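You operate a simulated robot arm through the tools that you are given. There is no shell and no other tool. Be economical: measure what you need, move in short steps, check, and stop when the job is done.

Carry out the task below with a simulated robot arm. There is one attempt and no reset: what you move stays moved.

## Task
Take the orange guard and leave it on the white frameless panel. Then open the dark grey drawer, take the red rubber pad on the top of the test bench and put it away in the inside of the dark grey drawer and shut the drawer again. Do these in the order given.

It is judged by the outcome, as a careful person would: the job done as asked, and still so three seconds after it is handed in. It fails if anything else is knocked over, pushed out of place, dropped, spilled or broken.

## Robot
A 7-joint arm with a vacuum gripper on a trunk, on a base that drives. Base frame: it is fixed to the floor where the robot stands at the start and does not move with it; the origin is under the middle of the robot, x ahead of it, y to its left, z up; the surface under the hand at the start is at about z = 0.85. Readings come in m, rad, newtons and seconds.
Its first joint turns from -2.897 to 2.897 rad. Places, roughly: dark grey drawer [-4.5, 1.5, 0.7]; inside of the dark grey drawer [-4.5, 1.6, 0.7]. Payload 1.06 kg.
Tool frame: the origin (TCP) lies in the middle of the cups' lips, and z points out of the cups. The gripper has 1 cup of 0.024 m across, covering 0.024 by 0.024 m (tool x, y); the bellows give 0.008 m. With the vacuum on, a cup seals on a smooth face that it is pressed against (1 to 4 N); it does not hold porous or soft things. The pull reaches 23 N.
Orientation is that of the tool frame in the base frame, as a unit quaternion [w, x, y, z]. With the cups facing straight down, the tool's x points along the base's -x, its y along +y and its z along -z.

## Interface
- The arm moves only by the tool nudge_tool. Its argument "deltas" is a list of rows, each a list of 3 entries, a list of its own where there are three numbers: the shift along the tool's x, y, z in m, then the turn, a rotation vector about the tool's x, y, z in rad, then the vacuum: 1 switches it on, 0 off. In form: [[[x, y, z], [ax, ay, az], vac], ...]. A call has 1 to 20 rows; each row shifts and turns the commanded pose from where the row before left it, along the tool's axes as they then stand. Rows are played at 5 a second. More than 0.05 m and 0.15 rad between two rows, or a gripper value outside its range, and nothing of the call is played. A pose out of reach is approached as far as the arm can. The call stops where the force on the tool passes 40 N (or 10 N more than at its start, if that is more) or the arm is blocked; 0.2 s more then pass. The pull builds up within a second once a cup has sealed. Time passes only in rows, and 0.2 s behind the last, so rows that do not move give it time. It gives the time, the measured TCP pose, the force on the tool (base axes) and the pull of the vacuum at its end, in the units of the frame above (readings bear some noise), with the torque about the TCP (base axes, N m) and any sound that the robot's microphone picked up, and new pictures: "show" is both (left out), scene, wrist or none.
- Cameras (640 x 400 px; columns grow to the right, rows downward): "scene" is now at [0.1789, 0.2024, 1.4707]; the picture's right is [-0.11, -0.99, 0.00], its down [-0.73, 0.08, -0.68] and it looks along [0.68, -0.08, -0.73] (base axes); focal length 288 px, centre (320, 200). "wrist" rides on the gripper at [0.078, 0.019, -0.096] in the tool frame; the picture's right is [-0.24, 0.97, 0.00], its down [-0.71, -0.17, -0.69] and it looks along [-0.67, -0.16, 0.73] (tool axes); focal length 243 px, centre (320, 200). There is no depth. A picture from a camera that has moved, and an enlarged one, comes with that camera's place and axes in the base frame and with its lens.
- steer(legs): drives the robot by 1 to 6 legs, each [ahead, left, turn to the left] in m, m and rad, along the robot's own axes; the way and the turn of a leg run together, so that a leg with both is an arc; at most 1.5 m and 3.142 rad a leg. The arm and the cameras ride along, it lands a little off, and it stops where it bumps. It gives what a move gives, and a new picture of the scene camera.
- aim_head(pan, tilt): turns the head with the scene camera to pan (to the left, within 2.094 rad either way) and tilt (down, from -0.506 to 1.204), counted from straight ahead of the robot. It gives what a move gives, and a new picture of the scene camera.
- inspect(camera, box): a new picture of the part [left, top, right, bottom] of that camera's present view, enlarged. No time passes.
- job_done(): hands the job in; it is judged then, once.

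Work in short steps. Places have to be worked out from the pictures, the camera data and where the tool is seen: move nearer, look again, correct. Check each grasp and each placing, and mend what went wrong. You have 165 turns and 260 pictures in all, those below and enlarged ones among them. Switch the vacuum off and draw the arm clear of the work before you hand the job in, unless the task says otherwise; then end with one line.

The tools are called after ">>>" as name(argument=value, ...) on one line, values as JSON. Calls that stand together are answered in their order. nudge_tool: Moves the arm, as the interface text tells. Its arguments: {"type":"object","properties":{"deltas":{"type":"array","items":{"type":"array"}},"show":{"type":"string","enum":["both","scene","wrist","none"]}},"required":["deltas"]} The other tools are called the same way: steer (legs) drives the base; aim_head (pan, tilt) turns the head that bears the scene camera; inspect (camera, box) takes an enlarged picture of a part of a camera's view; job_done () hands the job in.

At the start:

```text
t: 0.0
tcp_pos: [0.7066, -0.0475, 1.0949]
orientation: [0.0, 0.0, 1.0, 0.0]
ft_force: [0.3, 0.3, 0.7]
ft_torque: [-0.03, 0.04, 0.02]
pull: 0.0
robot x, y, heading: [-0.0018, 0.0023, -0.001]
head pan, tilt: [-0.113, 0.819]
```

scene: 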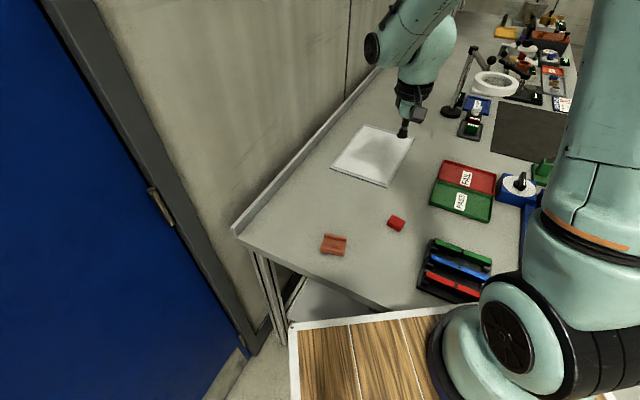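
wrist: 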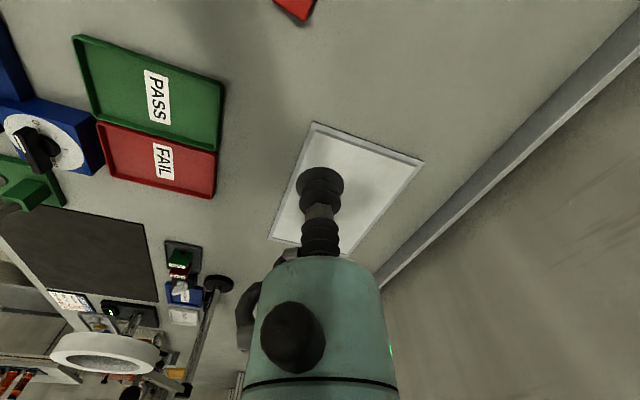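

The guard appears to be near (334,244) in the scene and the white panel near (373,156). I'll enlarge these to check.

>>> inspect(camera="scene", box=[280, 110, 520, 310])

>>> inspect(camera="scene", box=[440, 0, 600, 130])

```text
2.00 times, centred on (400, 210) of scene
camera zoom: at [0.1789, 0.2024, 1.4707], right [-0.11, -0.99, 0.0], down [-0.73, 0.08, -0.68], along [0.68, -0.08, -0.73], focal length 575 px, centre (160, 180)
```

zoom: 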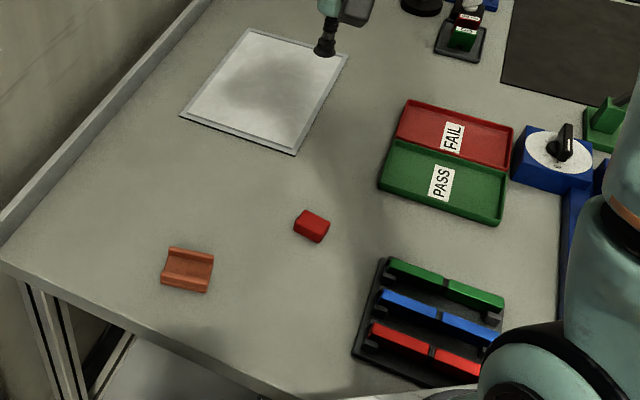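

```text
3.08 times, centred on (520, 65) of scene
camera zoom: at [0.1789, 0.2024, 1.4707], right [-0.11, -0.99, 0.0], down [-0.73, 0.08, -0.68], along [0.68, -0.08, -0.73], focal length 885 px, centre (-295, 615)
```

zoom: 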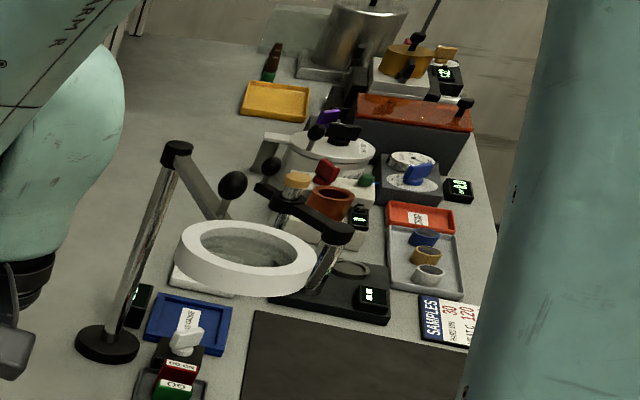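

The orange item is a channel-shaped guard. Before moving I look around for other panels and for the test bench and drawer.

>>> aim_head(pan=2.0, tilt=0.3)

>>> aim_head(pan=-2.0, tilt=0.3)

>>> aim_head(pan=-0.4, tilt=0.5)

>>> inspect(camera="wrist", box=[240, 100, 440, 260])

```text
t: 2.0
tcp_pos: [0.7062, -0.0469, 1.0934]
orientation: [0.001, 0.0, 1.0, 0.0]
ft_force: [0.7, 0.6, 0.0]
ft_torque: [0.02, 0.0, -0.02]
pull: 0.2
robot x, y, heading: [-0.0013, 0.0008, -0.001]
head pan, tilt: [2.0, 0.3]
camera scene: at [0.0609, 0.2964, 1.5167], right [0.91, 0.42, 0.0], down [0.12, -0.27, -0.96], along [-0.4, 0.87, -0.3], focal length 288 px, centre (320, 200)
```

scene: 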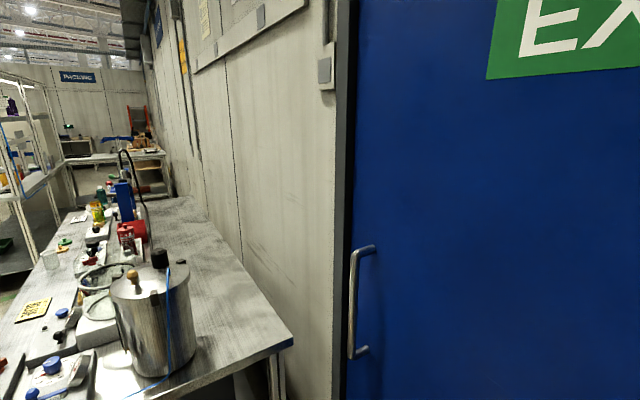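

```text
t: 5.3
tcp_pos: [0.7062, -0.049, 1.0945]
orientation: [0.001, 0.0, 1.0, 0.0]
ft_force: [-0.4, 0.4, -0.2]
ft_torque: [0.01, 0.03, 0.0]
pull: 0.0
robot x, y, heading: [0.0001, 0.001, -0.001]
head pan, tilt: [-2.0, 0.3]
camera scene: at [0.0609, 0.1266, 1.5167], right [-0.91, 0.42, 0.0], down [0.12, 0.27, -0.96], along [-0.4, -0.87, -0.3], focal length 288 px, centre (320, 200)
```

scene: 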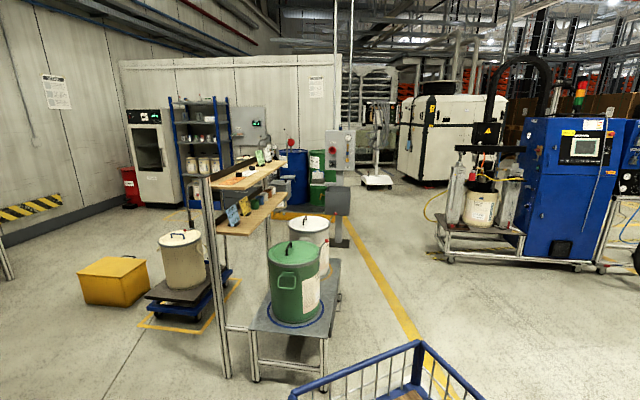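

```text
t: 7.0
tcp_pos: [0.7061, -0.0474, 1.0946]
orientation: [-0.001, 0.0, 1.0, 0.0]
ft_force: [0.8, 0.1, 0.2]
ft_torque: [0.0, -0.02, 0.0]
pull: 0.0
robot x, y, heading: [0.0013, -0.0005, -0.0]
head pan, tilt: [-0.4, 0.499]
camera scene: at [0.1835, 0.176, 1.4983], right [-0.39, -0.92, 0.0], down [-0.44, 0.19, -0.88], along [0.81, -0.34, -0.48], focal length 288 px, centre (320, 200)
```

scene: 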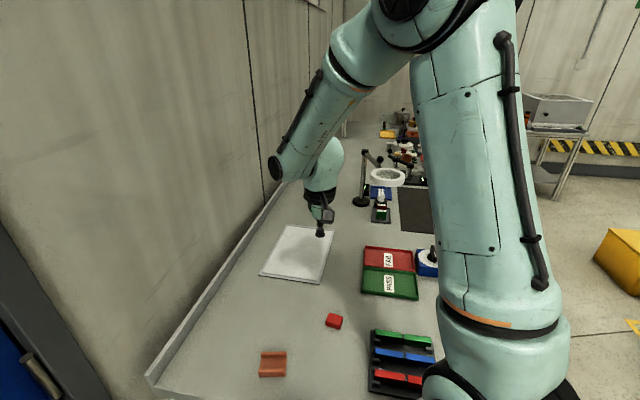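

```text
2.50 times, centred on (340, 180) of wrist
camera zoom: at [0.628, -0.0278, 1.19], right [0.24, 0.97, 0.0], down [0.71, -0.17, 0.69], along [0.67, -0.16, -0.73], focal length 606 px, centre (270, 250)
```

zoom: 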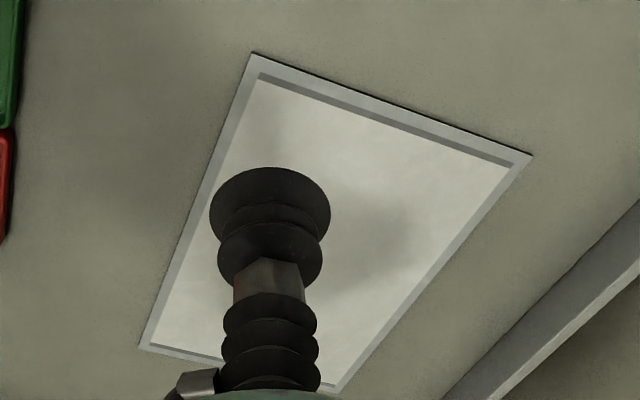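

The panel has a visible border, so I look closer to see whether a different "frameless" one exists.

>>> inspect(camera="scene", box=[250, 210, 350, 290])

>>> inspect(camera="scene", box=[330, 90, 450, 230])

>>> aim_head(pan=2.09, tilt=0.55)

>>> inspect(camera="scene", box=[0, 30, 320, 230])

```text
5.00 times, centred on (300, 250) of scene
camera zoom: at [0.1835, 0.176, 1.4983], right [-0.39, -0.92, 0.0], down [-0.44, 0.19, -0.88], along [0.81, -0.34, -0.48], focal length 1438 px, centre (420, -50)
```

zoom: 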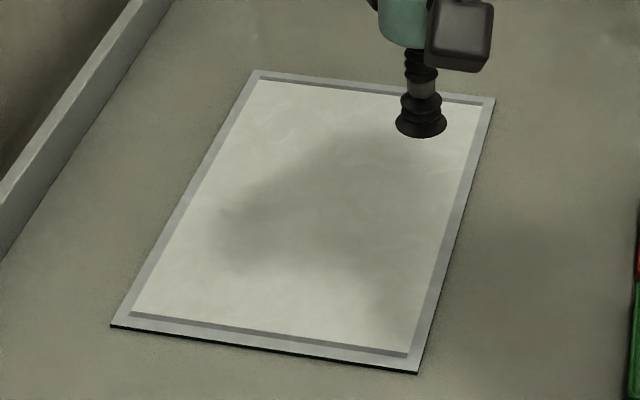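

```text
2.86 times, centred on (390, 160) of scene
camera zoom: at [0.1835, 0.176, 1.4983], right [-0.39, -0.92, 0.0], down [-0.44, 0.19, -0.88], along [0.81, -0.34, -0.48], focal length 821 px, centre (120, 314)
```

zoom: 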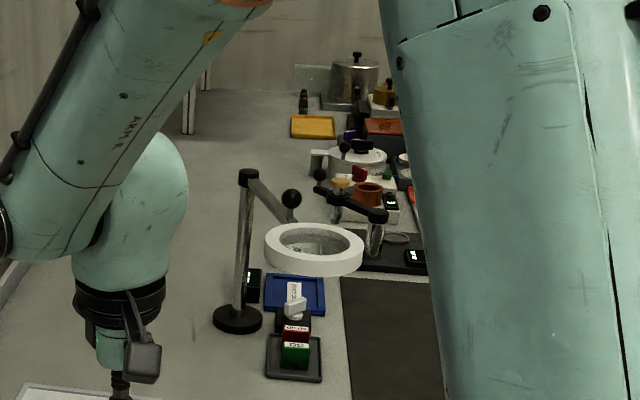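

```text
t: 9.2
tcp_pos: [0.7061, -0.0477, 1.0928]
orientation: [-0.001, 0.0, 1.0, 0.0]
ft_force: [0.2, 0.4, 0.0]
ft_torque: [-0.03, -0.01, -0.03]
pull: 0.1
robot x, y, heading: [0.0016, -0.0001, 0.001]
head pan, tilt: [2.089, 0.55]
camera scene: at [0.0552, 0.2895, 1.4937], right [0.87, 0.49, 0.0], down [0.26, -0.45, -0.85], along [-0.42, 0.74, -0.52], focal length 288 px, centre (320, 200)
```

scene: 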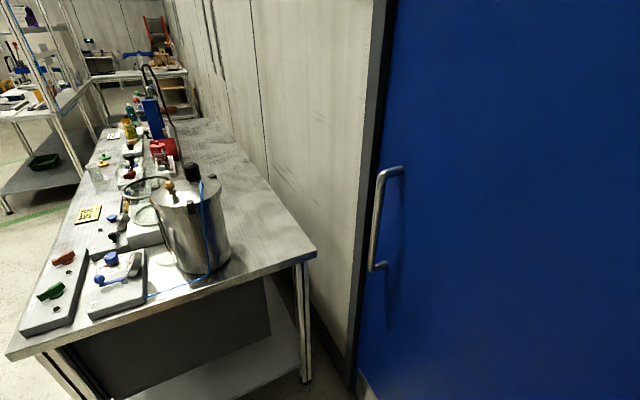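

```text
2.00 times, centred on (160, 130) of scene
camera zoom: at [0.0552, 0.2895, 1.4937], right [0.87, 0.49, 0.0], down [0.26, -0.45, -0.85], along [-0.42, 0.74, -0.52], focal length 575 px, centre (640, 340)
```

zoom: 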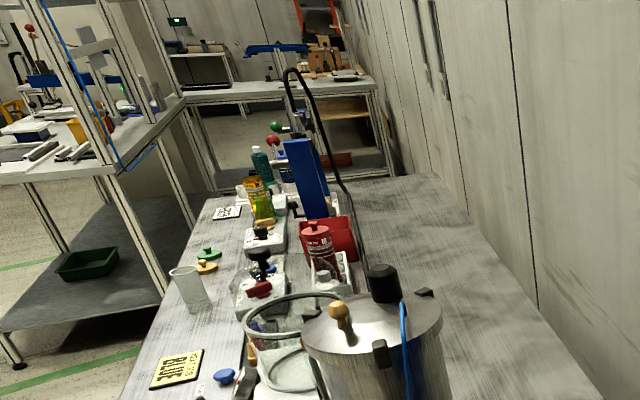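

I take the only white panel, here beside the guard, as the target. Moving above the guard's estimated place (0.60, 0.116), then looking with the wrist camera.

>>> nudge_tool(deltas=[[[0.022, 0.032, 0.02], [0, 0, 0], 0], [[0.022, 0.033, 0.02], [0, 0, 0], 0], [[0.022, 0.033, 0.02], [0, 0, 0], 0], [[0.022, 0.033, 0.02], [0, 0, 0], 0], [[0.022, 0.032, 0.02], [0, 0, 0], 0], [[0, 0, 0], [0, 0, 0], 0]], show="wrist")

>>> aim_head(pan=-0.05, tilt=0.9)

```text
t: 10.6
tcp_pos: [0.5972, 0.1165, 0.9914]
orientation: [0.0, 0.0, 1.0, 0.0]
ft_force: [-1.2, -0.2, -0.4]
ft_torque: [0.03, 0.03, -0.03]
pull: 0.1
robot x, y, heading: [-0.0008, -0.0014, -0.003]
head pan, tilt: [2.089, 0.55]
camera wrist: at [0.5195, 0.135, 1.0874], right [0.24, 0.97, 0.0], down [0.71, -0.17, 0.69], along [0.67, -0.16, -0.73], focal length 243 px, centre (320, 200)
```

wrist: 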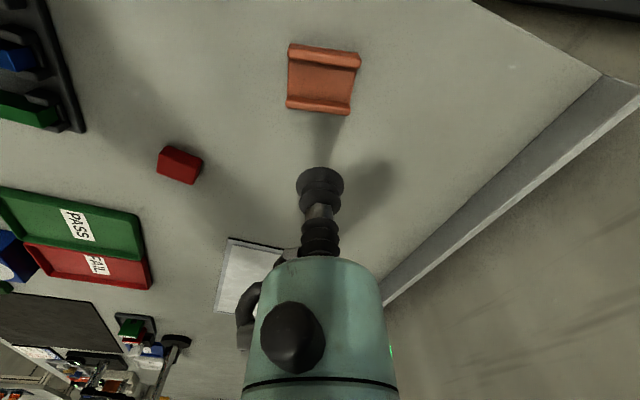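

```text
t: 12.6
tcp_pos: [0.5978, 0.1158, 0.9915]
orientation: [0.0, 0.0, 1.0, 0.001]
ft_force: [0.6, -0.3, 0.0]
ft_torque: [-0.02, 0.0, 0.02]
pull: 0.1
robot x, y, heading: [0.0009, 0.0001, 0.002]
head pan, tilt: [-0.051, 0.901]
camera scene: at [0.1751, 0.2077, 1.4644], right [-0.05, -1.0, 0.0], down [-0.78, 0.04, -0.62], along [0.62, -0.03, -0.78], focal length 288 px, centre (320, 200)
```

scene: 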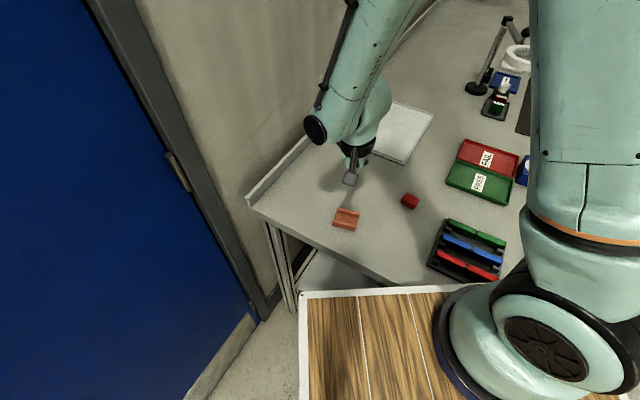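

Both cameras place the guard near (0.589, 0.12), almost under the cup. Enlarging to see its profile.

>>> inspect(camera="wrist", box=[260, 30, 390, 130])

>>> inspect(camera="scene", box=[310, 150, 440, 250])

```text
4.00 times, centred on (325, 80) of wrist
camera zoom: at [0.5197, 0.1348, 1.0876], right [0.23, 0.97, 0.0], down [0.71, -0.17, 0.69], along [0.67, -0.16, -0.73], focal length 970 px, centre (300, 680)
```

zoom: 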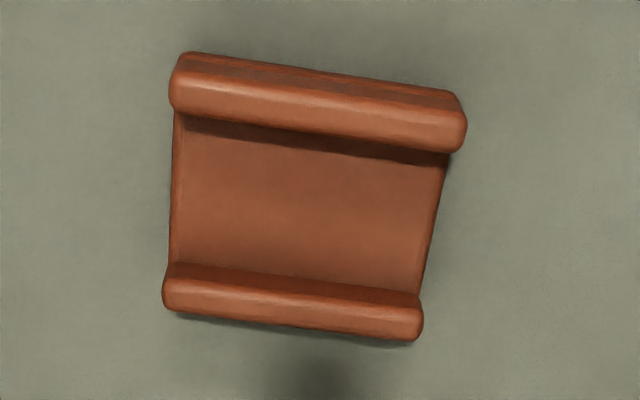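

```text
4.00 times, centred on (375, 200) of scene
camera zoom: at [0.1751, 0.2077, 1.4644], right [-0.05, -1.0, 0.0], down [-0.78, 0.04, -0.62], along [0.62, -0.03, -0.78], focal length 1150 px, centre (100, 200)
```

zoom: 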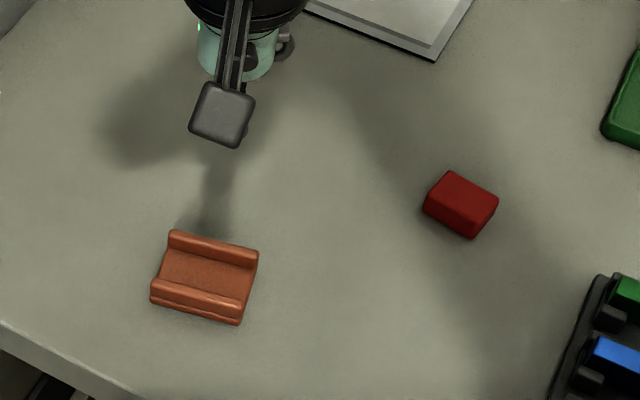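

I shift to (0.588, 0.1195) and go down to about z 0.885, then check.

>>> nudge_tool(deltas=[[[0.0095, 0.0035, 0.03], [0, 0, 0], 0], [[0, 0, 0.04], [0, 0, 0], 0], [[0, 0, 0.035], [0, 0, 0], 0], [[0, 0, 0], [0, 0, 0], 0]])

>>> inspect(camera="wrist", box=[240, 100, 400, 240])

```text
t: 13.6
tcp_pos: [0.588, 0.1197, 0.8872]
orientation: [0.0, 0.0, 1.0, 0.0]
ft_force: [-0.3, -0.4, 0.8]
ft_torque: [-0.02, -0.02, -0.01]
pull: 0.1
robot x, y, heading: [-0.003, -0.0027, 0.002]
head pan, tilt: [-0.051, 0.901]
camera scene: at [0.175, 0.2077, 1.4644], right [-0.05, -1.0, 0.0], down [-0.78, 0.04, -0.62], along [0.62, -0.03, -0.78], focal length 288 px, centre (320, 200)
camera wrist: at [0.5094, 0.1388, 0.9824], right [0.24, 0.97, 0.0], down [0.71, -0.17, 0.69], along [0.67, -0.16, -0.73], focal length 243 px, centre (320, 200)
```

scene: 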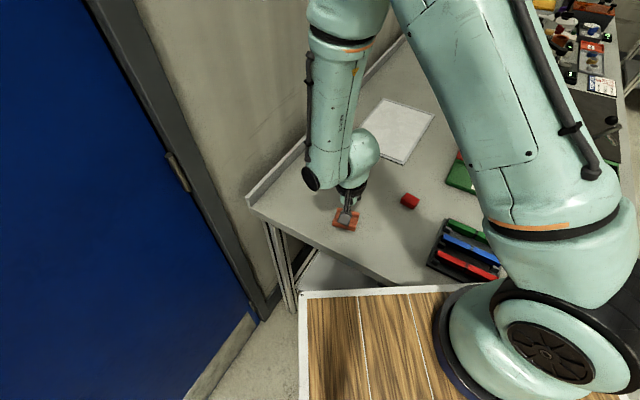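
wrist: 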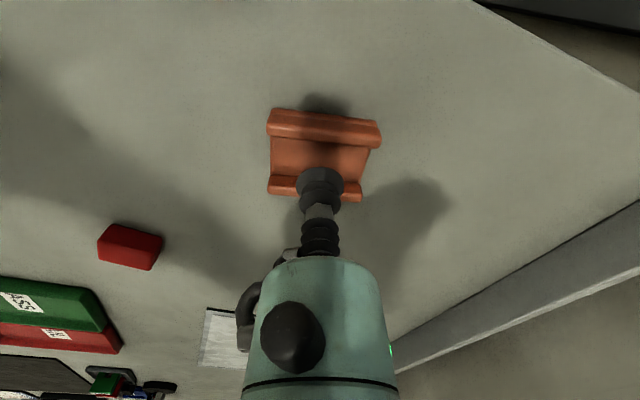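

```text
2.86 times, centred on (320, 170) of wrist
camera zoom: at [0.5094, 0.1388, 0.9824], right [0.24, 0.97, 0.0], down [0.71, -0.17, 0.69], along [0.67, -0.16, -0.73], focal length 693 px, centre (320, 286)
```

zoom: 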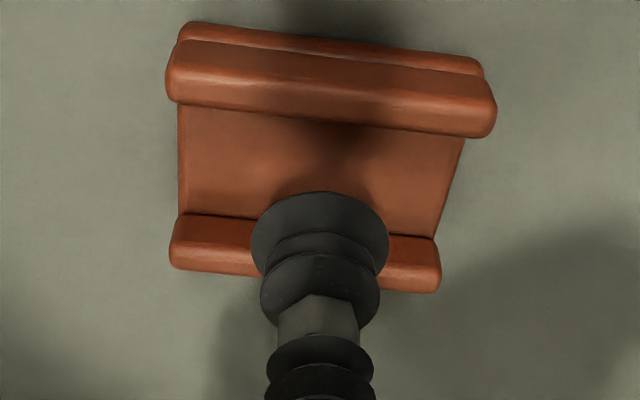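

Cup lies nearly over the channel's middle. I shift 3 mm toward −x and descend in small steps with vacuum on.

>>> nudge_tool(deltas=[[[0.003, 0, 0.01], [0, 0, 0], 1], [[0, 0, 0.006], [0, 0, 0], 1], [[0, 0, 0.003], [0, 0, 0], 1], [[0, 0, 0.003], [0, 0, 0], 1], [[0, 0, 0], [0, 0, 0], 1]], show="wrist")

```text
t: 14.8
tcp_pos: [0.5848, 0.1189, 0.8657]
orientation: [0.0, 0.0, 1.0, 0.0]
ft_force: [-0.1, -0.4, 0.0]
ft_torque: [0.02, -0.01, -0.03]
pull: 0.0
robot x, y, heading: [-0.0008, 0.0002, 0.0]
head pan, tilt: [-0.051, 0.901]
camera wrist: at [0.5066, 0.1385, 0.9617], right [0.24, 0.97, 0.0], down [0.71, -0.17, 0.69], along [0.67, -0.16, -0.73], focal length 243 px, centre (320, 200)
```

wrist: 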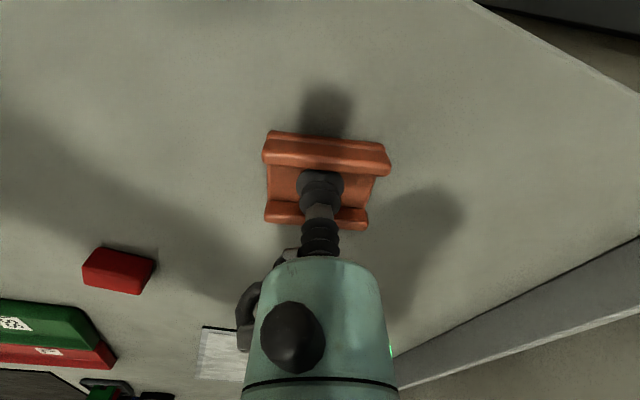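

No contact yet at z 0.866; continue down in 2 mm steps.

>>> nudge_tool(deltas=[[[0, 0, 0.002], [0, 0, 0], 1], [[0, 0, 0.002], [0, 0, 0], 1], [[0, 0, 0.001], [0, 0, 0], 1], [[0, 0, 0], [0, 0, 0], 1]], show="wrist")

```text
t: 15.8
tcp_pos: [0.5838, 0.1196, 0.8615]
orientation: [-0.001, 0.0, 1.0, 0.0]
ft_force: [-0.2, -1.3, -0.4]
ft_torque: [0.0, 0.03, 0.0]
pull: 0.1
robot x, y, heading: [0.0023, 0.0003, -0.002]
head pan, tilt: [-0.051, 0.901]
camera wrist: at [0.5063, 0.1394, 0.9574], right [0.24, 0.97, 0.0], down [0.71, -0.17, 0.69], along [0.67, -0.16, -0.73], focal length 243 px, centre (320, 200)
```

wrist: 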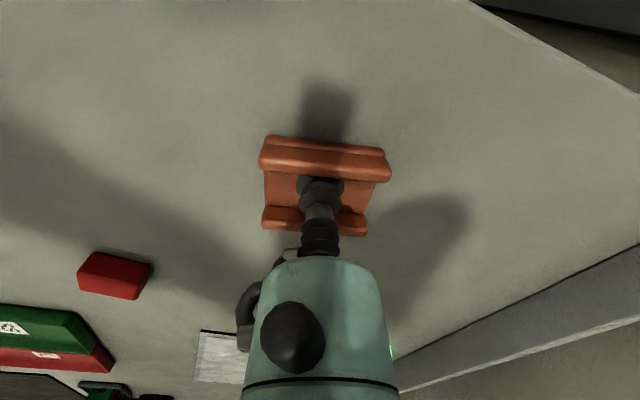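

>>> inspect(camera="wrist", box=[240, 120, 400, 240])

>>> nudge_tool(deltas=[[[0, 0, 0.002], [0, 0, 0], 1], [[0, 0, 0.001], [0, 0, 0], 1], [[0, 0, 0], [0, 0, 0], 1]], show="none")

```text
3.33 times, centred on (320, 180) of wrist
camera zoom: at [0.5063, 0.1394, 0.9574], right [0.24, 0.97, 0.0], down [0.71, -0.17, 0.69], along [0.67, -0.16, -0.73], focal length 809 px, centre (320, 267)
```

zoom: 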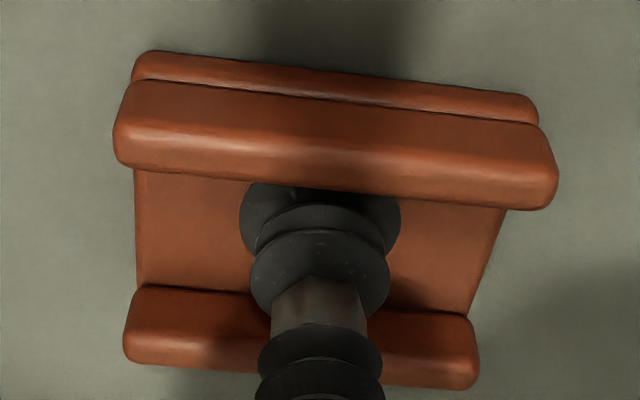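

```text
t: 16.6
tcp_pos: [0.5828, 0.1195, 0.8582]
orientation: [0.0, 0.0, 1.0, 0.0]
ft_force: [-0.3, -0.3, -0.6]
ft_torque: [0.01, 0.0, -0.02]
pull: 23.0
robot x, y, heading: [0.0015, 0.0019, 0.001]
head pan, tilt: [-0.051, 0.901]
```

Sealed, pull 23 N. Lift 10 cm and carry toward the panel at about (0.92, −0.06).

>>> nudge_tool(deltas=[[[0, 0, -0.01], [0, 0, 0], 1], [[0, 0, -0.03], [0, 0, 0], 1], [[0, 0, -0.03], [0, 0, 0], 1], [[0, 0, -0.03], [0, 0, 0], 1], [[0, 0, 0], [0, 0, 0], 1]], show="wrist")

>>> nudge_tool(deltas=[[[-0.034, -0.018, 0], [0, 0, 0], 1], [[-0.034, -0.018, 0], [0, 0, 0], 1], [[-0.034, -0.018, 0], [0, 0, 0], 1], [[-0.034, -0.018, 0], [0, 0, 0], 1], [[-0.034, -0.018, 0], [0, 0, 0], 1], [[-0.034, -0.018, 0], [0, 0, 0], 1], [[-0.034, -0.018, 0], [0, 0, 0], 1], [[-0.034, -0.018, 0], [0, 0, 0], 1], [[-0.034, -0.018, 0], [0, 0, 0], 1], [[-0.025, -0.018, 0], [0, 0, 0], 1], [[0, 0, 0], [0, 0, 0], 1]], show="both")

```text
t: 17.8
tcp_pos: [0.5825, 0.1187, 0.961]
orientation: [0.0, 0.0, 1.0, 0.0]
ft_force: [0.2, -0.3, -0.8]
ft_torque: [-0.02, 0.01, 0.01]
pull: 22.8
robot x, y, heading: [-0.0001, 0.002, 0.002]
head pan, tilt: [-0.051, 0.901]
camera wrist: at [0.5047, 0.1385, 1.0564], right [0.24, 0.97, 0.0], down [0.71, -0.17, 0.69], along [0.67, -0.16, -0.73], focal length 243 px, centre (320, 200)
```

wrist: 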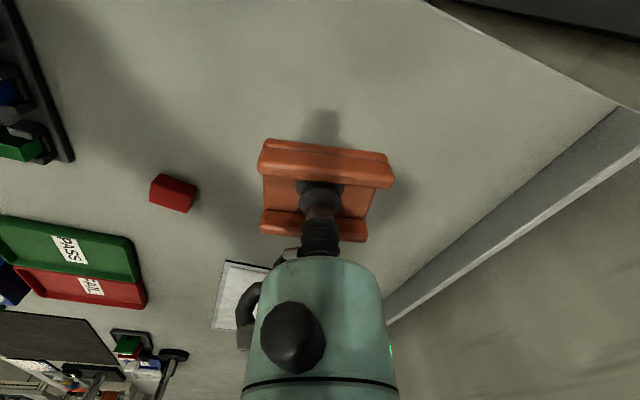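

```text
t: 20.2
tcp_pos: [0.9139, -0.0609, 0.9595]
orientation: [0.0, 0.0, 1.0, 0.0]
ft_force: [0.2, 0.5, -0.7]
ft_torque: [0.01, -0.01, -0.02]
pull: 22.7
robot x, y, heading: [0.0003, 0.0021, -0.001]
head pan, tilt: [-0.051, 0.901]
camera scene: at [0.1751, 0.2076, 1.4644], right [-0.05, -1.0, 0.0], down [-0.78, 0.04, -0.62], along [0.62, -0.03, -0.78], focal length 288 px, centre (320, 200)
camera wrist: at [0.8371, -0.0409, 1.0556], right [0.24, 0.97, 0.0], down [0.71, -0.17, 0.69], along [0.67, -0.16, -0.73], focal length 243 px, centre (320, 200)
```

scene: 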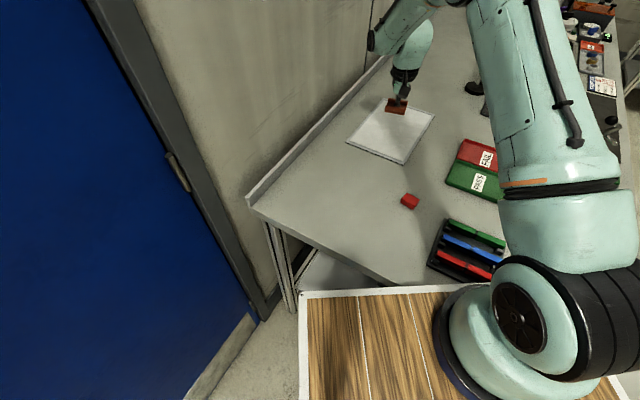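
wrist: 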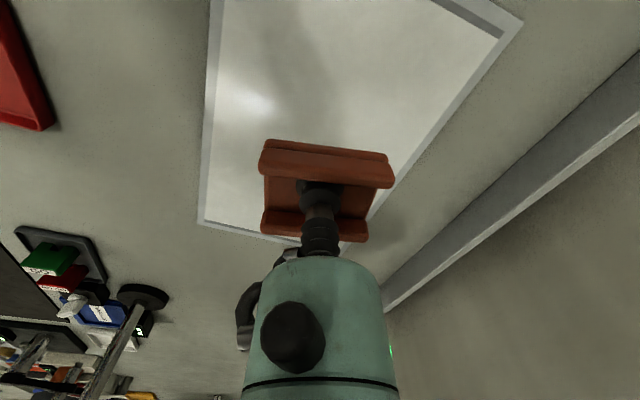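

Panel corners put its centre at about (0.957, −0.08). I shift slightly toward it and descend, watching the force.

>>> nudge_tool(deltas=[[[-0.016, -0.01, 0.03], [0, 0, 0], 1], [[0, 0, 0.03], [0, 0, 0], 1], [[0, 0, 0.015], [0, 0, 0], 1], [[0, 0, 0.005], [0, 0, 0], 1], [[0, 0, 0], [0, 0, 0], 1]], show="both")

```text
t: 21.4
tcp_pos: [0.9309, -0.0697, 0.8803]
orientation: [0.0, 0.001, 1.0, 0.0]
ft_force: [-1.0, 0.9, -0.7]
ft_torque: [0.01, 0.01, 0.0]
pull: 22.7
robot x, y, heading: [0.0007, -0.0018, -0.005]
head pan, tilt: [-0.051, 0.901]
camera scene: at [0.1751, 0.2077, 1.4644], right [-0.05, -1.0, 0.0], down [-0.78, 0.04, -0.62], along [0.62, -0.03, -0.78], focal length 288 px, centre (320, 200)
camera wrist: at [0.8519, -0.051, 0.976], right [0.24, 0.97, 0.0], down [0.71, -0.17, 0.69], along [0.67, -0.16, -0.73], focal length 243 px, centre (320, 200)
```

scene: 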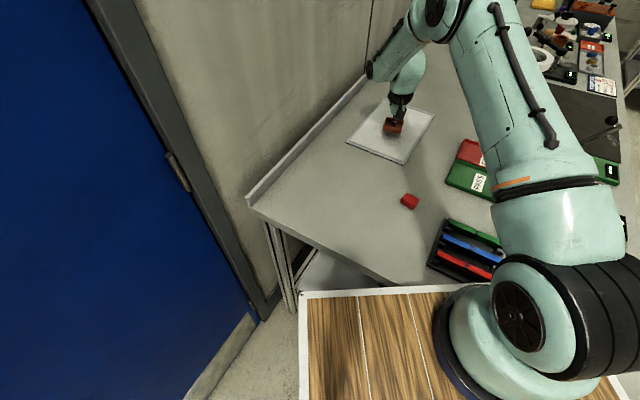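
wrist: 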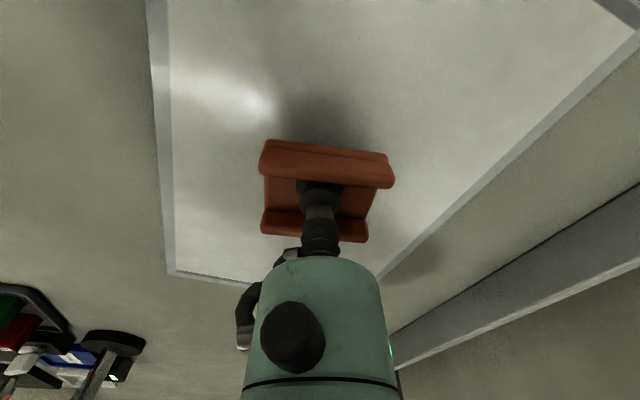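

Continue down in small steps until contact.

>>> nudge_tool(deltas=[[[0, 0, 0.004], [0, 0, 0], 1], [[0, 0, 0.003], [0, 0, 0], 1], [[0, 0, 0.002], [0, 0, 0], 1], [[0, 0, 0], [0, 0, 0], 1]], show="none")

```text
t: 22.4
tcp_pos: [0.9311, -0.0724, 0.8712]
orientation: [0.0, 0.0, 1.0, 0.0]
ft_force: [1.5, -0.4, 0.2]
ft_torque: [-0.03, 0.03, -0.03]
pull: 22.6
robot x, y, heading: [-0.002, 0.003, 0.001]
head pan, tilt: [-0.051, 0.901]
```

>>> nudge_tool(deltas=[[[0, 0, 0.002], [0, 0, 0], 1], [[0, 0, 0.002], [0, 0, 0], 1], [[0, 0, 0], [0, 0, 0], 1]], show="none")

>>> nudge_tool(deltas=[[[0, 0, 0.002], [0, 0, 0], 1], [[0, 0, 0], [0, 0, 0], 1]], show="wrist")

```text
t: 23.2
tcp_pos: [0.9303, -0.0716, 0.8672]
orientation: [0.0, 0.0, 1.0, 0.0]
ft_force: [0.4, 0.8, -0.3]
ft_torque: [-0.03, 0.06, 0.01]
pull: 23.2
robot x, y, heading: [-0.004, -0.0022, 0.001]
head pan, tilt: [-0.051, 0.901]
```

```text
t: 23.8
tcp_pos: [0.9292, -0.0715, 0.8629]
orientation: [0.0, 0.0, 1.0, 0.0]
ft_force: [-0.6, -0.4, -0.2]
ft_torque: [0.01, 0.03, 0.0]
pull: 22.7
robot x, y, heading: [0.0046, 0.0053, 0.002]
head pan, tilt: [-0.051, 0.901]
camera wrist: at [0.8522, -0.052, 0.96], right [0.24, 0.97, 0.0], down [0.71, -0.17, 0.69], along [0.67, -0.16, -0.73], focal length 243 px, centre (320, 200)
```

wrist: 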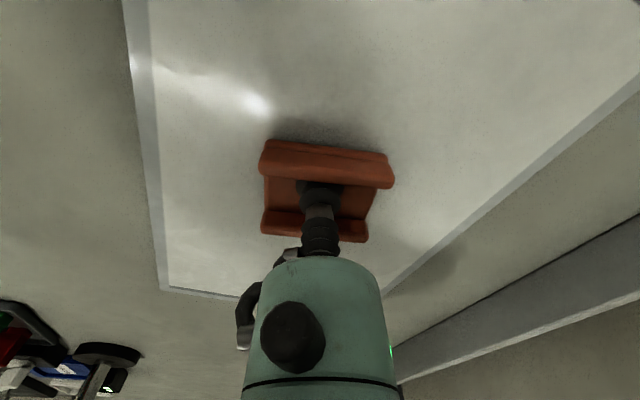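

>>> nudge_tool(deltas=[[[0, 0, 0.0015], [0, 0, 0], 1], [[0, 0, 0], [0, 0, 0], 1]], show="none")

>>> nudge_tool(deltas=[[[0, 0, 0.0015], [0, 0, 0], 1], [[0, 0, 0], [0, 0, 0], 1]], show="none")

>>> nudge_tool(deltas=[[[0, 0, 0.0015], [0, 0, 0], 1], [[0, 0, 0], [0, 0, 0], 1]], show="none")

```text
t: 24.4
tcp_pos: [0.9301, -0.0703, 0.8626]
orientation: [0.0, 0.001, 1.0, -0.001]
ft_force: [-0.6, 0.4, -0.5]
ft_torque: [0.02, 0.01, -0.01]
pull: 22.4
robot x, y, heading: [-0.0007, 0.0001, 0.001]
head pan, tilt: [-0.051, 0.901]
```

```text
t: 25.0
tcp_pos: [0.931, -0.0719, 0.8621]
orientation: [0.0, -0.001, 1.0, -0.001]
ft_force: [-0.2, -0.8, 2.3]
ft_torque: [-0.02, 0.02, -0.03]
pull: 22.9
robot x, y, heading: [-0.0013, -0.0038, 0.001]
head pan, tilt: [-0.051, 0.901]
```

```text
t: 25.6
tcp_pos: [0.9303, -0.0721, 0.86]
orientation: [0.001, 0.0, 1.0, 0.0]
ft_force: [-0.9, -1.4, 11.0]
ft_torque: [0.01, 0.0, 0.0]
pull: 22.9
robot x, y, heading: [-0.0037, -0.0003, -0.004]
head pan, tilt: [-0.051, 0.901]
```

Contact felt. Ease back 1.5 mm, release, wait, then lift.

>>> nudge_tool(deltas=[[[0, 0, -0.0015], [0, 0, 0], 1], [[0, 0, 0], [0, 0, 0], 0], [[0, 0, 0], [0, 0, 0], 0], [[0, 0, 0], [0, 0, 0], 0], [[0, 0, 0], [0, 0, 0], 0], [[0, 0, -0.005], [0, 0, 0], 0], [[0, 0, -0.02], [0, 0, 0], 0], [[0, 0, -0.04], [0, 0, 0], 0], [[0, 0, -0.05], [0, 0, 0], 0], [[0, 0, 0], [0, 0, 0], 0]])

```text
t: 27.8
tcp_pos: [0.9299, -0.0726, 0.9754]
orientation: [0.001, 0.001, 1.0, 0.0]
ft_force: [0.2, 0.6, 0.0]
ft_torque: [0.0, 0.0, -0.02]
pull: 0.1
robot x, y, heading: [0.001, 0.0006, 0.003]
head pan, tilt: [-0.051, 0.901]
camera scene: at [0.1752, 0.2077, 1.4644], right [-0.05, -1.0, 0.0], down [-0.78, 0.04, -0.62], along [0.62, -0.03, -0.78], focal length 288 px, centre (320, 200)
camera wrist: at [0.8515, -0.052, 1.0711], right [0.24, 0.97, 0.0], down [0.71, -0.17, 0.68], along [0.67, -0.16, -0.73], focal length 243 px, centre (320, 200)
```

scene: 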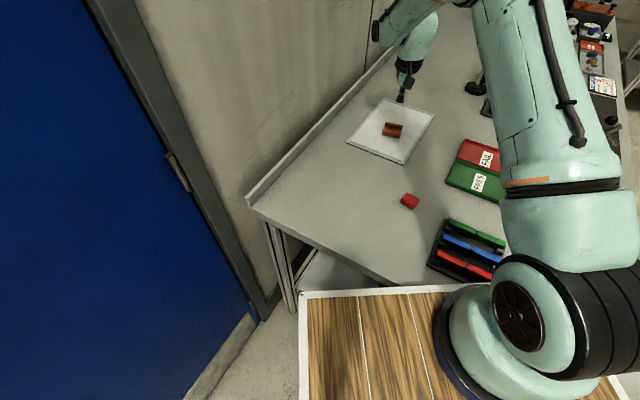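
wrist: 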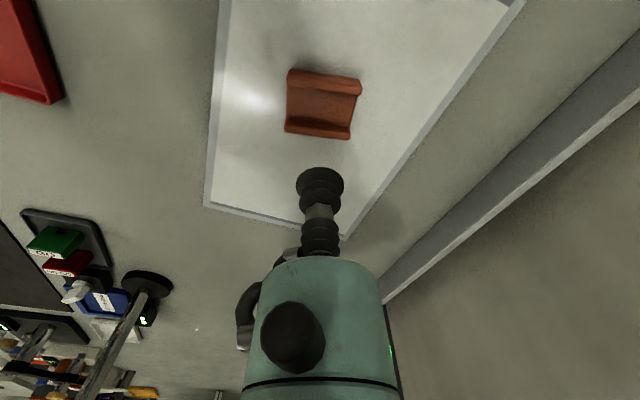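

The guard rests well on the panel. Now I tuck the arm up and back, then look around the base before driving.

>>> nudge_tool(deltas=[[[0.02, 0, -0.04], [0, 0, 0], 0], [[0.03, 0, -0.04], [0, 0, 0], 0], [[0.03, 0.0, -0.04], [0, 0, 0], 0], [[0.03, 0, -0.04], [0, 0, 0], 0], [[0.03, 0, -0.04], [0, 0, 0], 0], [[0.03, 0, -0.03], [0, 0, 0], 0], [[0.045, 0.01, 0], [0, 0, 0], 0], [[0.045, 0.01, 0], [0, 0, 0], 0], [[0.045, 0.01, 0], [0, 0, 0], 0], [[0.045, 0.01, 0], [0, 0, 0], 0], [[0, 0, 0], [0, 0, 0], 0]], show="none")

>>> aim_head(pan=2.05, tilt=1.1)

>>> aim_head(pan=-2.05, tilt=1.1)

>>> aim_head(pan=-1.2, tilt=0.9)

```text
t: 30.2
tcp_pos: [0.5756, -0.0303, 1.208]
orientation: [-0.001, 0.001, 1.0, -0.001]
ft_force: [0.4, -0.3, -0.2]
ft_torque: [0.0, -0.01, -0.02]
pull: 0.1
robot x, y, heading: [-0.0038, 0.0027, -0.003]
head pan, tilt: [-0.051, 0.901]
```

```text
t: 32.2
tcp_pos: [0.576, -0.0307, 1.207]
orientation: [0.0, -0.001, 1.0, 0.0]
ft_force: [0.0, 0.4, 0.5]
ft_torque: [0.03, 0.03, -0.01]
pull: 0.1
robot x, y, heading: [-0.0007, 0.0007, -0.0]
head pan, tilt: [2.051, 1.1]
camera scene: at [0.0706, 0.2675, 1.4506], right [0.89, 0.46, 0.0], down [0.41, -0.79, -0.45], along [-0.21, 0.4, -0.89], focal length 288 px, centre (320, 200)
```

scene: 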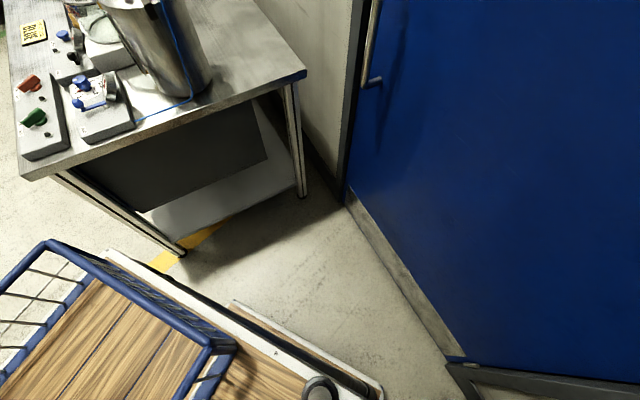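

```text
t: 35.6
tcp_pos: [0.5757, -0.0312, 1.2062]
orientation: [0.0, 0.0, 1.0, 0.0]
ft_force: [0.5, -0.3, -0.3]
ft_torque: [-0.01, 0.01, 0.03]
pull: 0.0
robot x, y, heading: [-0.0015, -0.0019, -0.001]
head pan, tilt: [-2.051, 1.1]
camera scene: at [0.0705, 0.1555, 1.4506], right [-0.89, 0.46, 0.0], down [0.41, 0.79, -0.45], along [-0.21, -0.4, -0.89], focal length 288 px, centre (320, 200)
```

scene: 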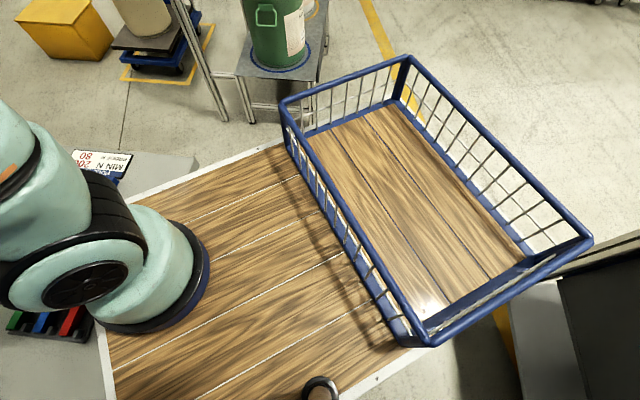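

```text
t: 36.7
tcp_pos: [0.5762, -0.0303, 1.2066]
orientation: [0.0, 0.0, 1.0, 0.0]
ft_force: [0.4, 0.1, -0.3]
ft_torque: [0.02, -0.01, 0.02]
pull: 0.0
robot x, y, heading: [-0.0001, 0.0017, 0.003]
head pan, tilt: [-1.201, 0.901]
camera scene: at [0.1269, 0.1411, 1.4644], right [-0.93, -0.36, 0.0], down [-0.28, 0.73, -0.62], along [0.22, -0.58, -0.78], focal length 288 px, centre (320, 200)
```

scene: 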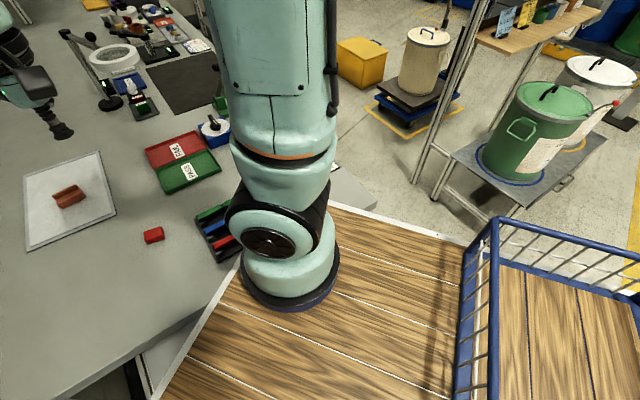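

The wooden deck and basket are the robot's own base. Bench 2's corner is near (−0.75, 0.26), so I first sidestep right, then back out, before turning.

>>> steer(legs=[[-0.2, -0.25, 0], [-0.3, -0.2, 0], [-0.6, 0, 0]])

```text
t: 38.3
tcp_pos: [0.4814, -0.0534, 1.2061]
orientation: [-0.001, -0.046, 0.999, 0.0]
ft_force: [0.1, -0.2, -0.4]
ft_torque: [0.0, 0.0, 0.03]
pull: 0.1
robot x, y, heading: [-0.0944, -0.0733, 0.09]
head pan, tilt: [-1.201, 0.901]
stopped in leg 1: the robot was blocked; the commanded pose is now the measured one
camera scene: at [0.0178, 0.0774, 1.4644], right [-0.9, -0.44, 0.0], down [-0.35, 0.7, -0.62], along [0.28, -0.56, -0.78], focal length 288 px, centre (320, 200)
```

scene: 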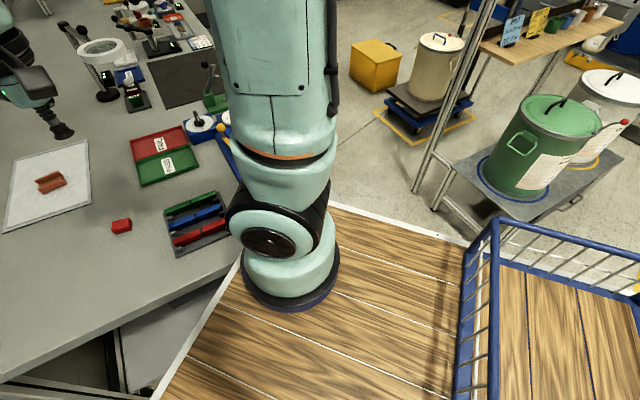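

The base touched the bench 1 corner on its right-front while sidestepping. I back straight off first, then go right.

>>> steer(legs=[[-0.2, 0.0, 0]])

>>> aim_head(pan=2.05, tilt=1.1)

>>> aim_head(pan=-0.7, tilt=0.9)

```text
t: 39.9
tcp_pos: [0.2788, -0.0718, 1.2071]
orientation: [0.0, -0.045, 0.999, 0.001]
ft_force: [0.1, -0.5, -0.9]
ft_torque: [0.04, -0.02, -0.02]
pull: 0.0
robot x, y, heading: [-0.2952, -0.0903, 0.088]
head pan, tilt: [-1.201, 0.901]
camera scene: at [-0.1833, 0.059, 1.4644], right [-0.9, -0.44, 0.0], down [-0.35, 0.7, -0.62], along [0.28, -0.56, -0.78], focal length 288 px, centre (320, 200)
```

scene: 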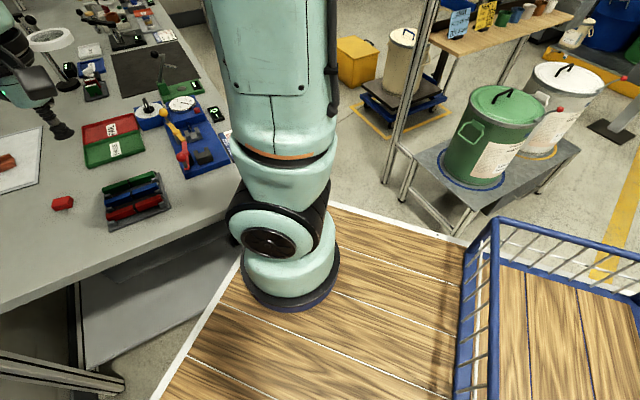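

```text
t: 42.7
tcp_pos: [0.2789, -0.0724, 1.2076]
orientation: [0.0, -0.044, 0.999, 0.001]
ft_force: [-0.7, 0.1, 0.4]
ft_torque: [-0.01, 0.02, -0.02]
pull: 0.0
robot x, y, heading: [-0.2985, -0.0897, 0.089]
head pan, tilt: [2.051, 1.1]
camera scene: at [-0.2507, 0.1799, 1.4506], right [0.84, 0.54, 0.0], down [0.48, -0.75, -0.45], along [-0.24, 0.38, -0.89], focal length 288 px, centre (320, 200)
```

scene: 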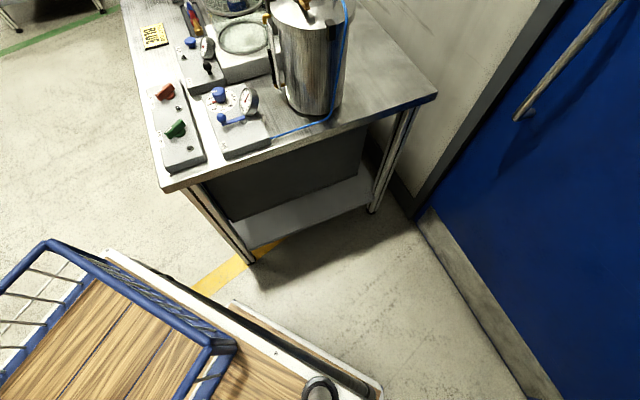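

```text
t: 45.1
tcp_pos: [0.2781, -0.0722, 1.2075]
orientation: [0.0, -0.044, 0.999, 0.0]
ft_force: [1.2, -0.8, 0.0]
ft_torque: [0.0, -0.03, 0.0]
pull: 0.1
robot x, y, heading: [-0.2992, -0.0905, 0.087]
head pan, tilt: [-0.7, 0.901]
camera scene: at [-0.1548, 0.0835, 1.4644], right [-0.57, -0.82, 0.0], down [-0.64, 0.45, -0.62], along [0.51, -0.36, -0.78], focal length 288 px, centre (320, 200)
```

scene: 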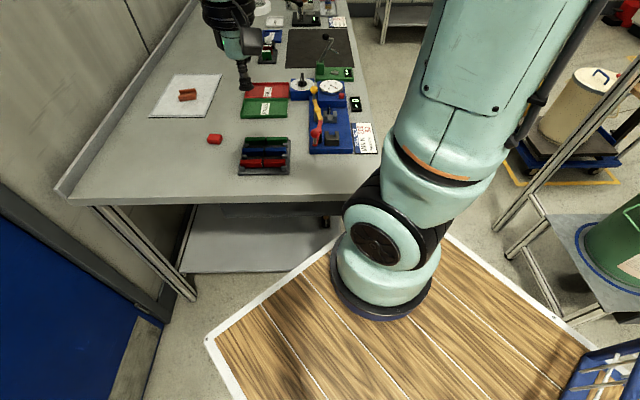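

Nothing disturbed. Now sidestep right 0.4 m (rack leg is at about y −1.2), then back 0.8 m.

>>> steer(legs=[[-0.05, -0.4, 0], [-0.8, 0, 0]])

```text
t: 51.4
tcp_pos: [-0.5079, -0.5392, 1.2088]
orientation: [0.0, -0.036, 0.999, 0.0]
ft_force: [-0.7, 0.1, 0.4]
ft_torque: [-0.01, 0.0, 0.01]
pull: 0.1
robot x, y, heading: [-1.0804, -0.5508, 0.073]
head pan, tilt: [-0.7, 0.901]
camera scene: at [-0.9395, -0.3763, 1.4644], right [-0.59, -0.81, 0.0], down [-0.63, 0.46, -0.62], along [0.5, -0.37, -0.78], focal length 288 px, centre (320, 200)
```

scene: 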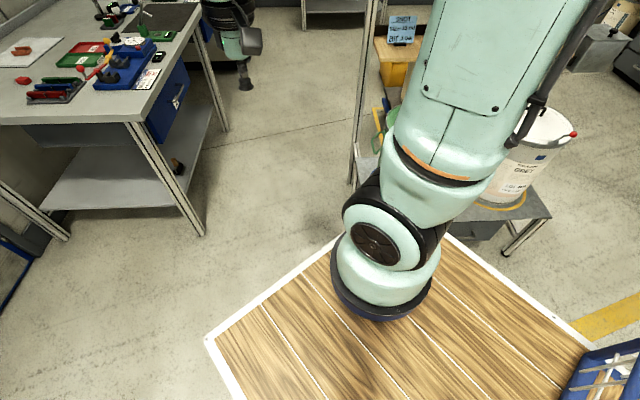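

Clear of both benches. Look to the left rear, toward the drawer place.

>>> aim_head(pan=2.09, tilt=0.4)

>>> inspect(camera="scene", box=[0, 0, 240, 150])

```text
t: 53.8
tcp_pos: [-0.5092, -0.5399, 1.2063]
orientation: [0.0, -0.036, 0.999, 0.0]
ft_force: [0.3, 1.2, -0.2]
ft_torque: [0.01, 0.03, 0.0]
pull: 0.1
robot x, y, heading: [-1.0855, -0.5484, 0.071]
head pan, tilt: [2.089, 0.4]
camera scene: at [-1.052, -0.2549, 1.5074], right [0.83, 0.56, 0.0], down [0.22, -0.32, -0.92], along [-0.51, 0.77, -0.39], focal length 288 px, centre (320, 200)
```

scene: 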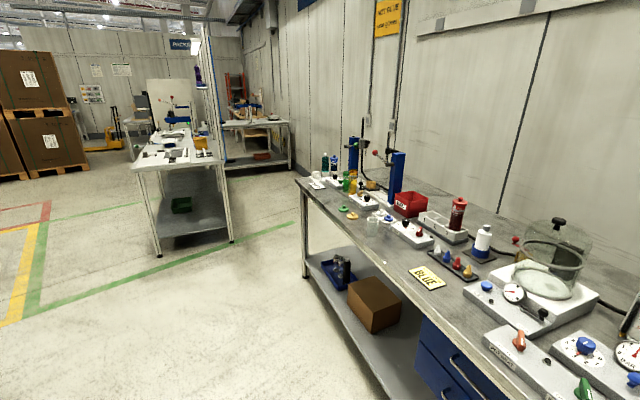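

```text
2.67 times, centred on (120, 75) of scene
camera zoom: at [-1.052, -0.2549, 1.5074], right [0.83, 0.56, 0.0], down [0.22, -0.32, -0.92], along [-0.51, 0.77, -0.39], focal length 767 px, centre (853, 533)
```

zoom: 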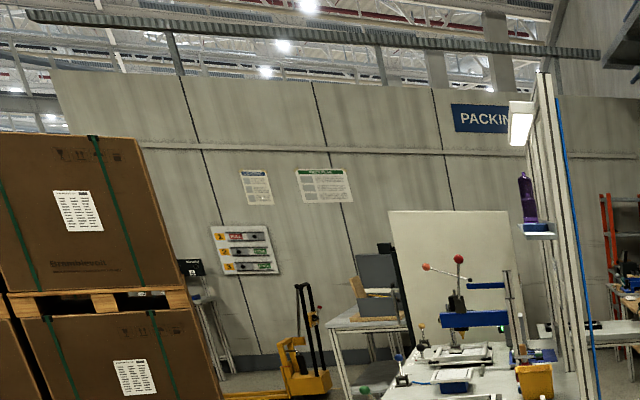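

The bench with tools ahead-left (near end around (−3.4, 1.1)) holds the drawer place (−4.5, 1.5) on its aisle side. I'll turn left to face that side (heading ≈1.04), back off, and then move sideways to the left.

>>> steer(legs=[[0, 0, 0.97], [-0.7, 0, 0], [0, 1.2, 0]])

>>> aim_head(pan=0.9, tilt=0.4)

```text
t: 65.9
tcp_pos: [-2.1666, -0.0809, 1.2068]
orientation: [0.0, -0.502, 0.865, 0.0]
ft_force: [-0.1, 0.3, 0.5]
ft_torque: [-0.01, 0.02, -0.04]
pull: 0.1
robot x, y, heading: [-2.4758, -0.5663, 1.053]
head pan, tilt: [2.089, 0.4]
camera scene: at [-2.7042, -0.3733, 1.5074], right [0.0, 1.0, 0.0], down [0.39, 0.0, -0.92], along [-0.92, 0.0, -0.39], focal length 288 px, centre (320, 200)
```

scene: 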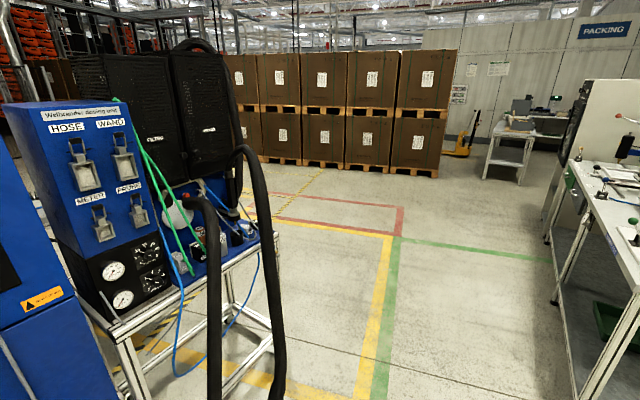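

```text
t: 67.3
tcp_pos: [-2.1661, -0.0815, 1.2078]
orientation: [0.0, -0.502, 0.865, 0.0]
ft_force: [1.2, 0.1, -0.7]
ft_torque: [0.0, -0.03, 0.01]
pull: 0.1
robot x, y, heading: [-2.477, -0.5671, 1.054]
head pan, tilt: [0.901, 0.4]
camera scene: at [-2.6461, -0.2874, 1.5074], right [0.93, 0.37, 0.0], down [0.15, -0.36, -0.92], along [-0.34, 0.85, -0.39], focal length 288 px, centre (320, 200)
```

scene: 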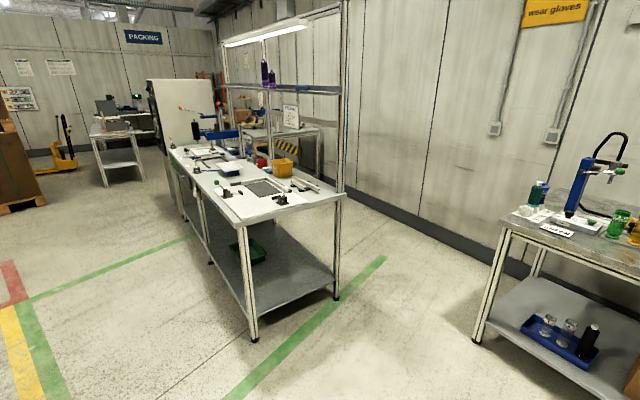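

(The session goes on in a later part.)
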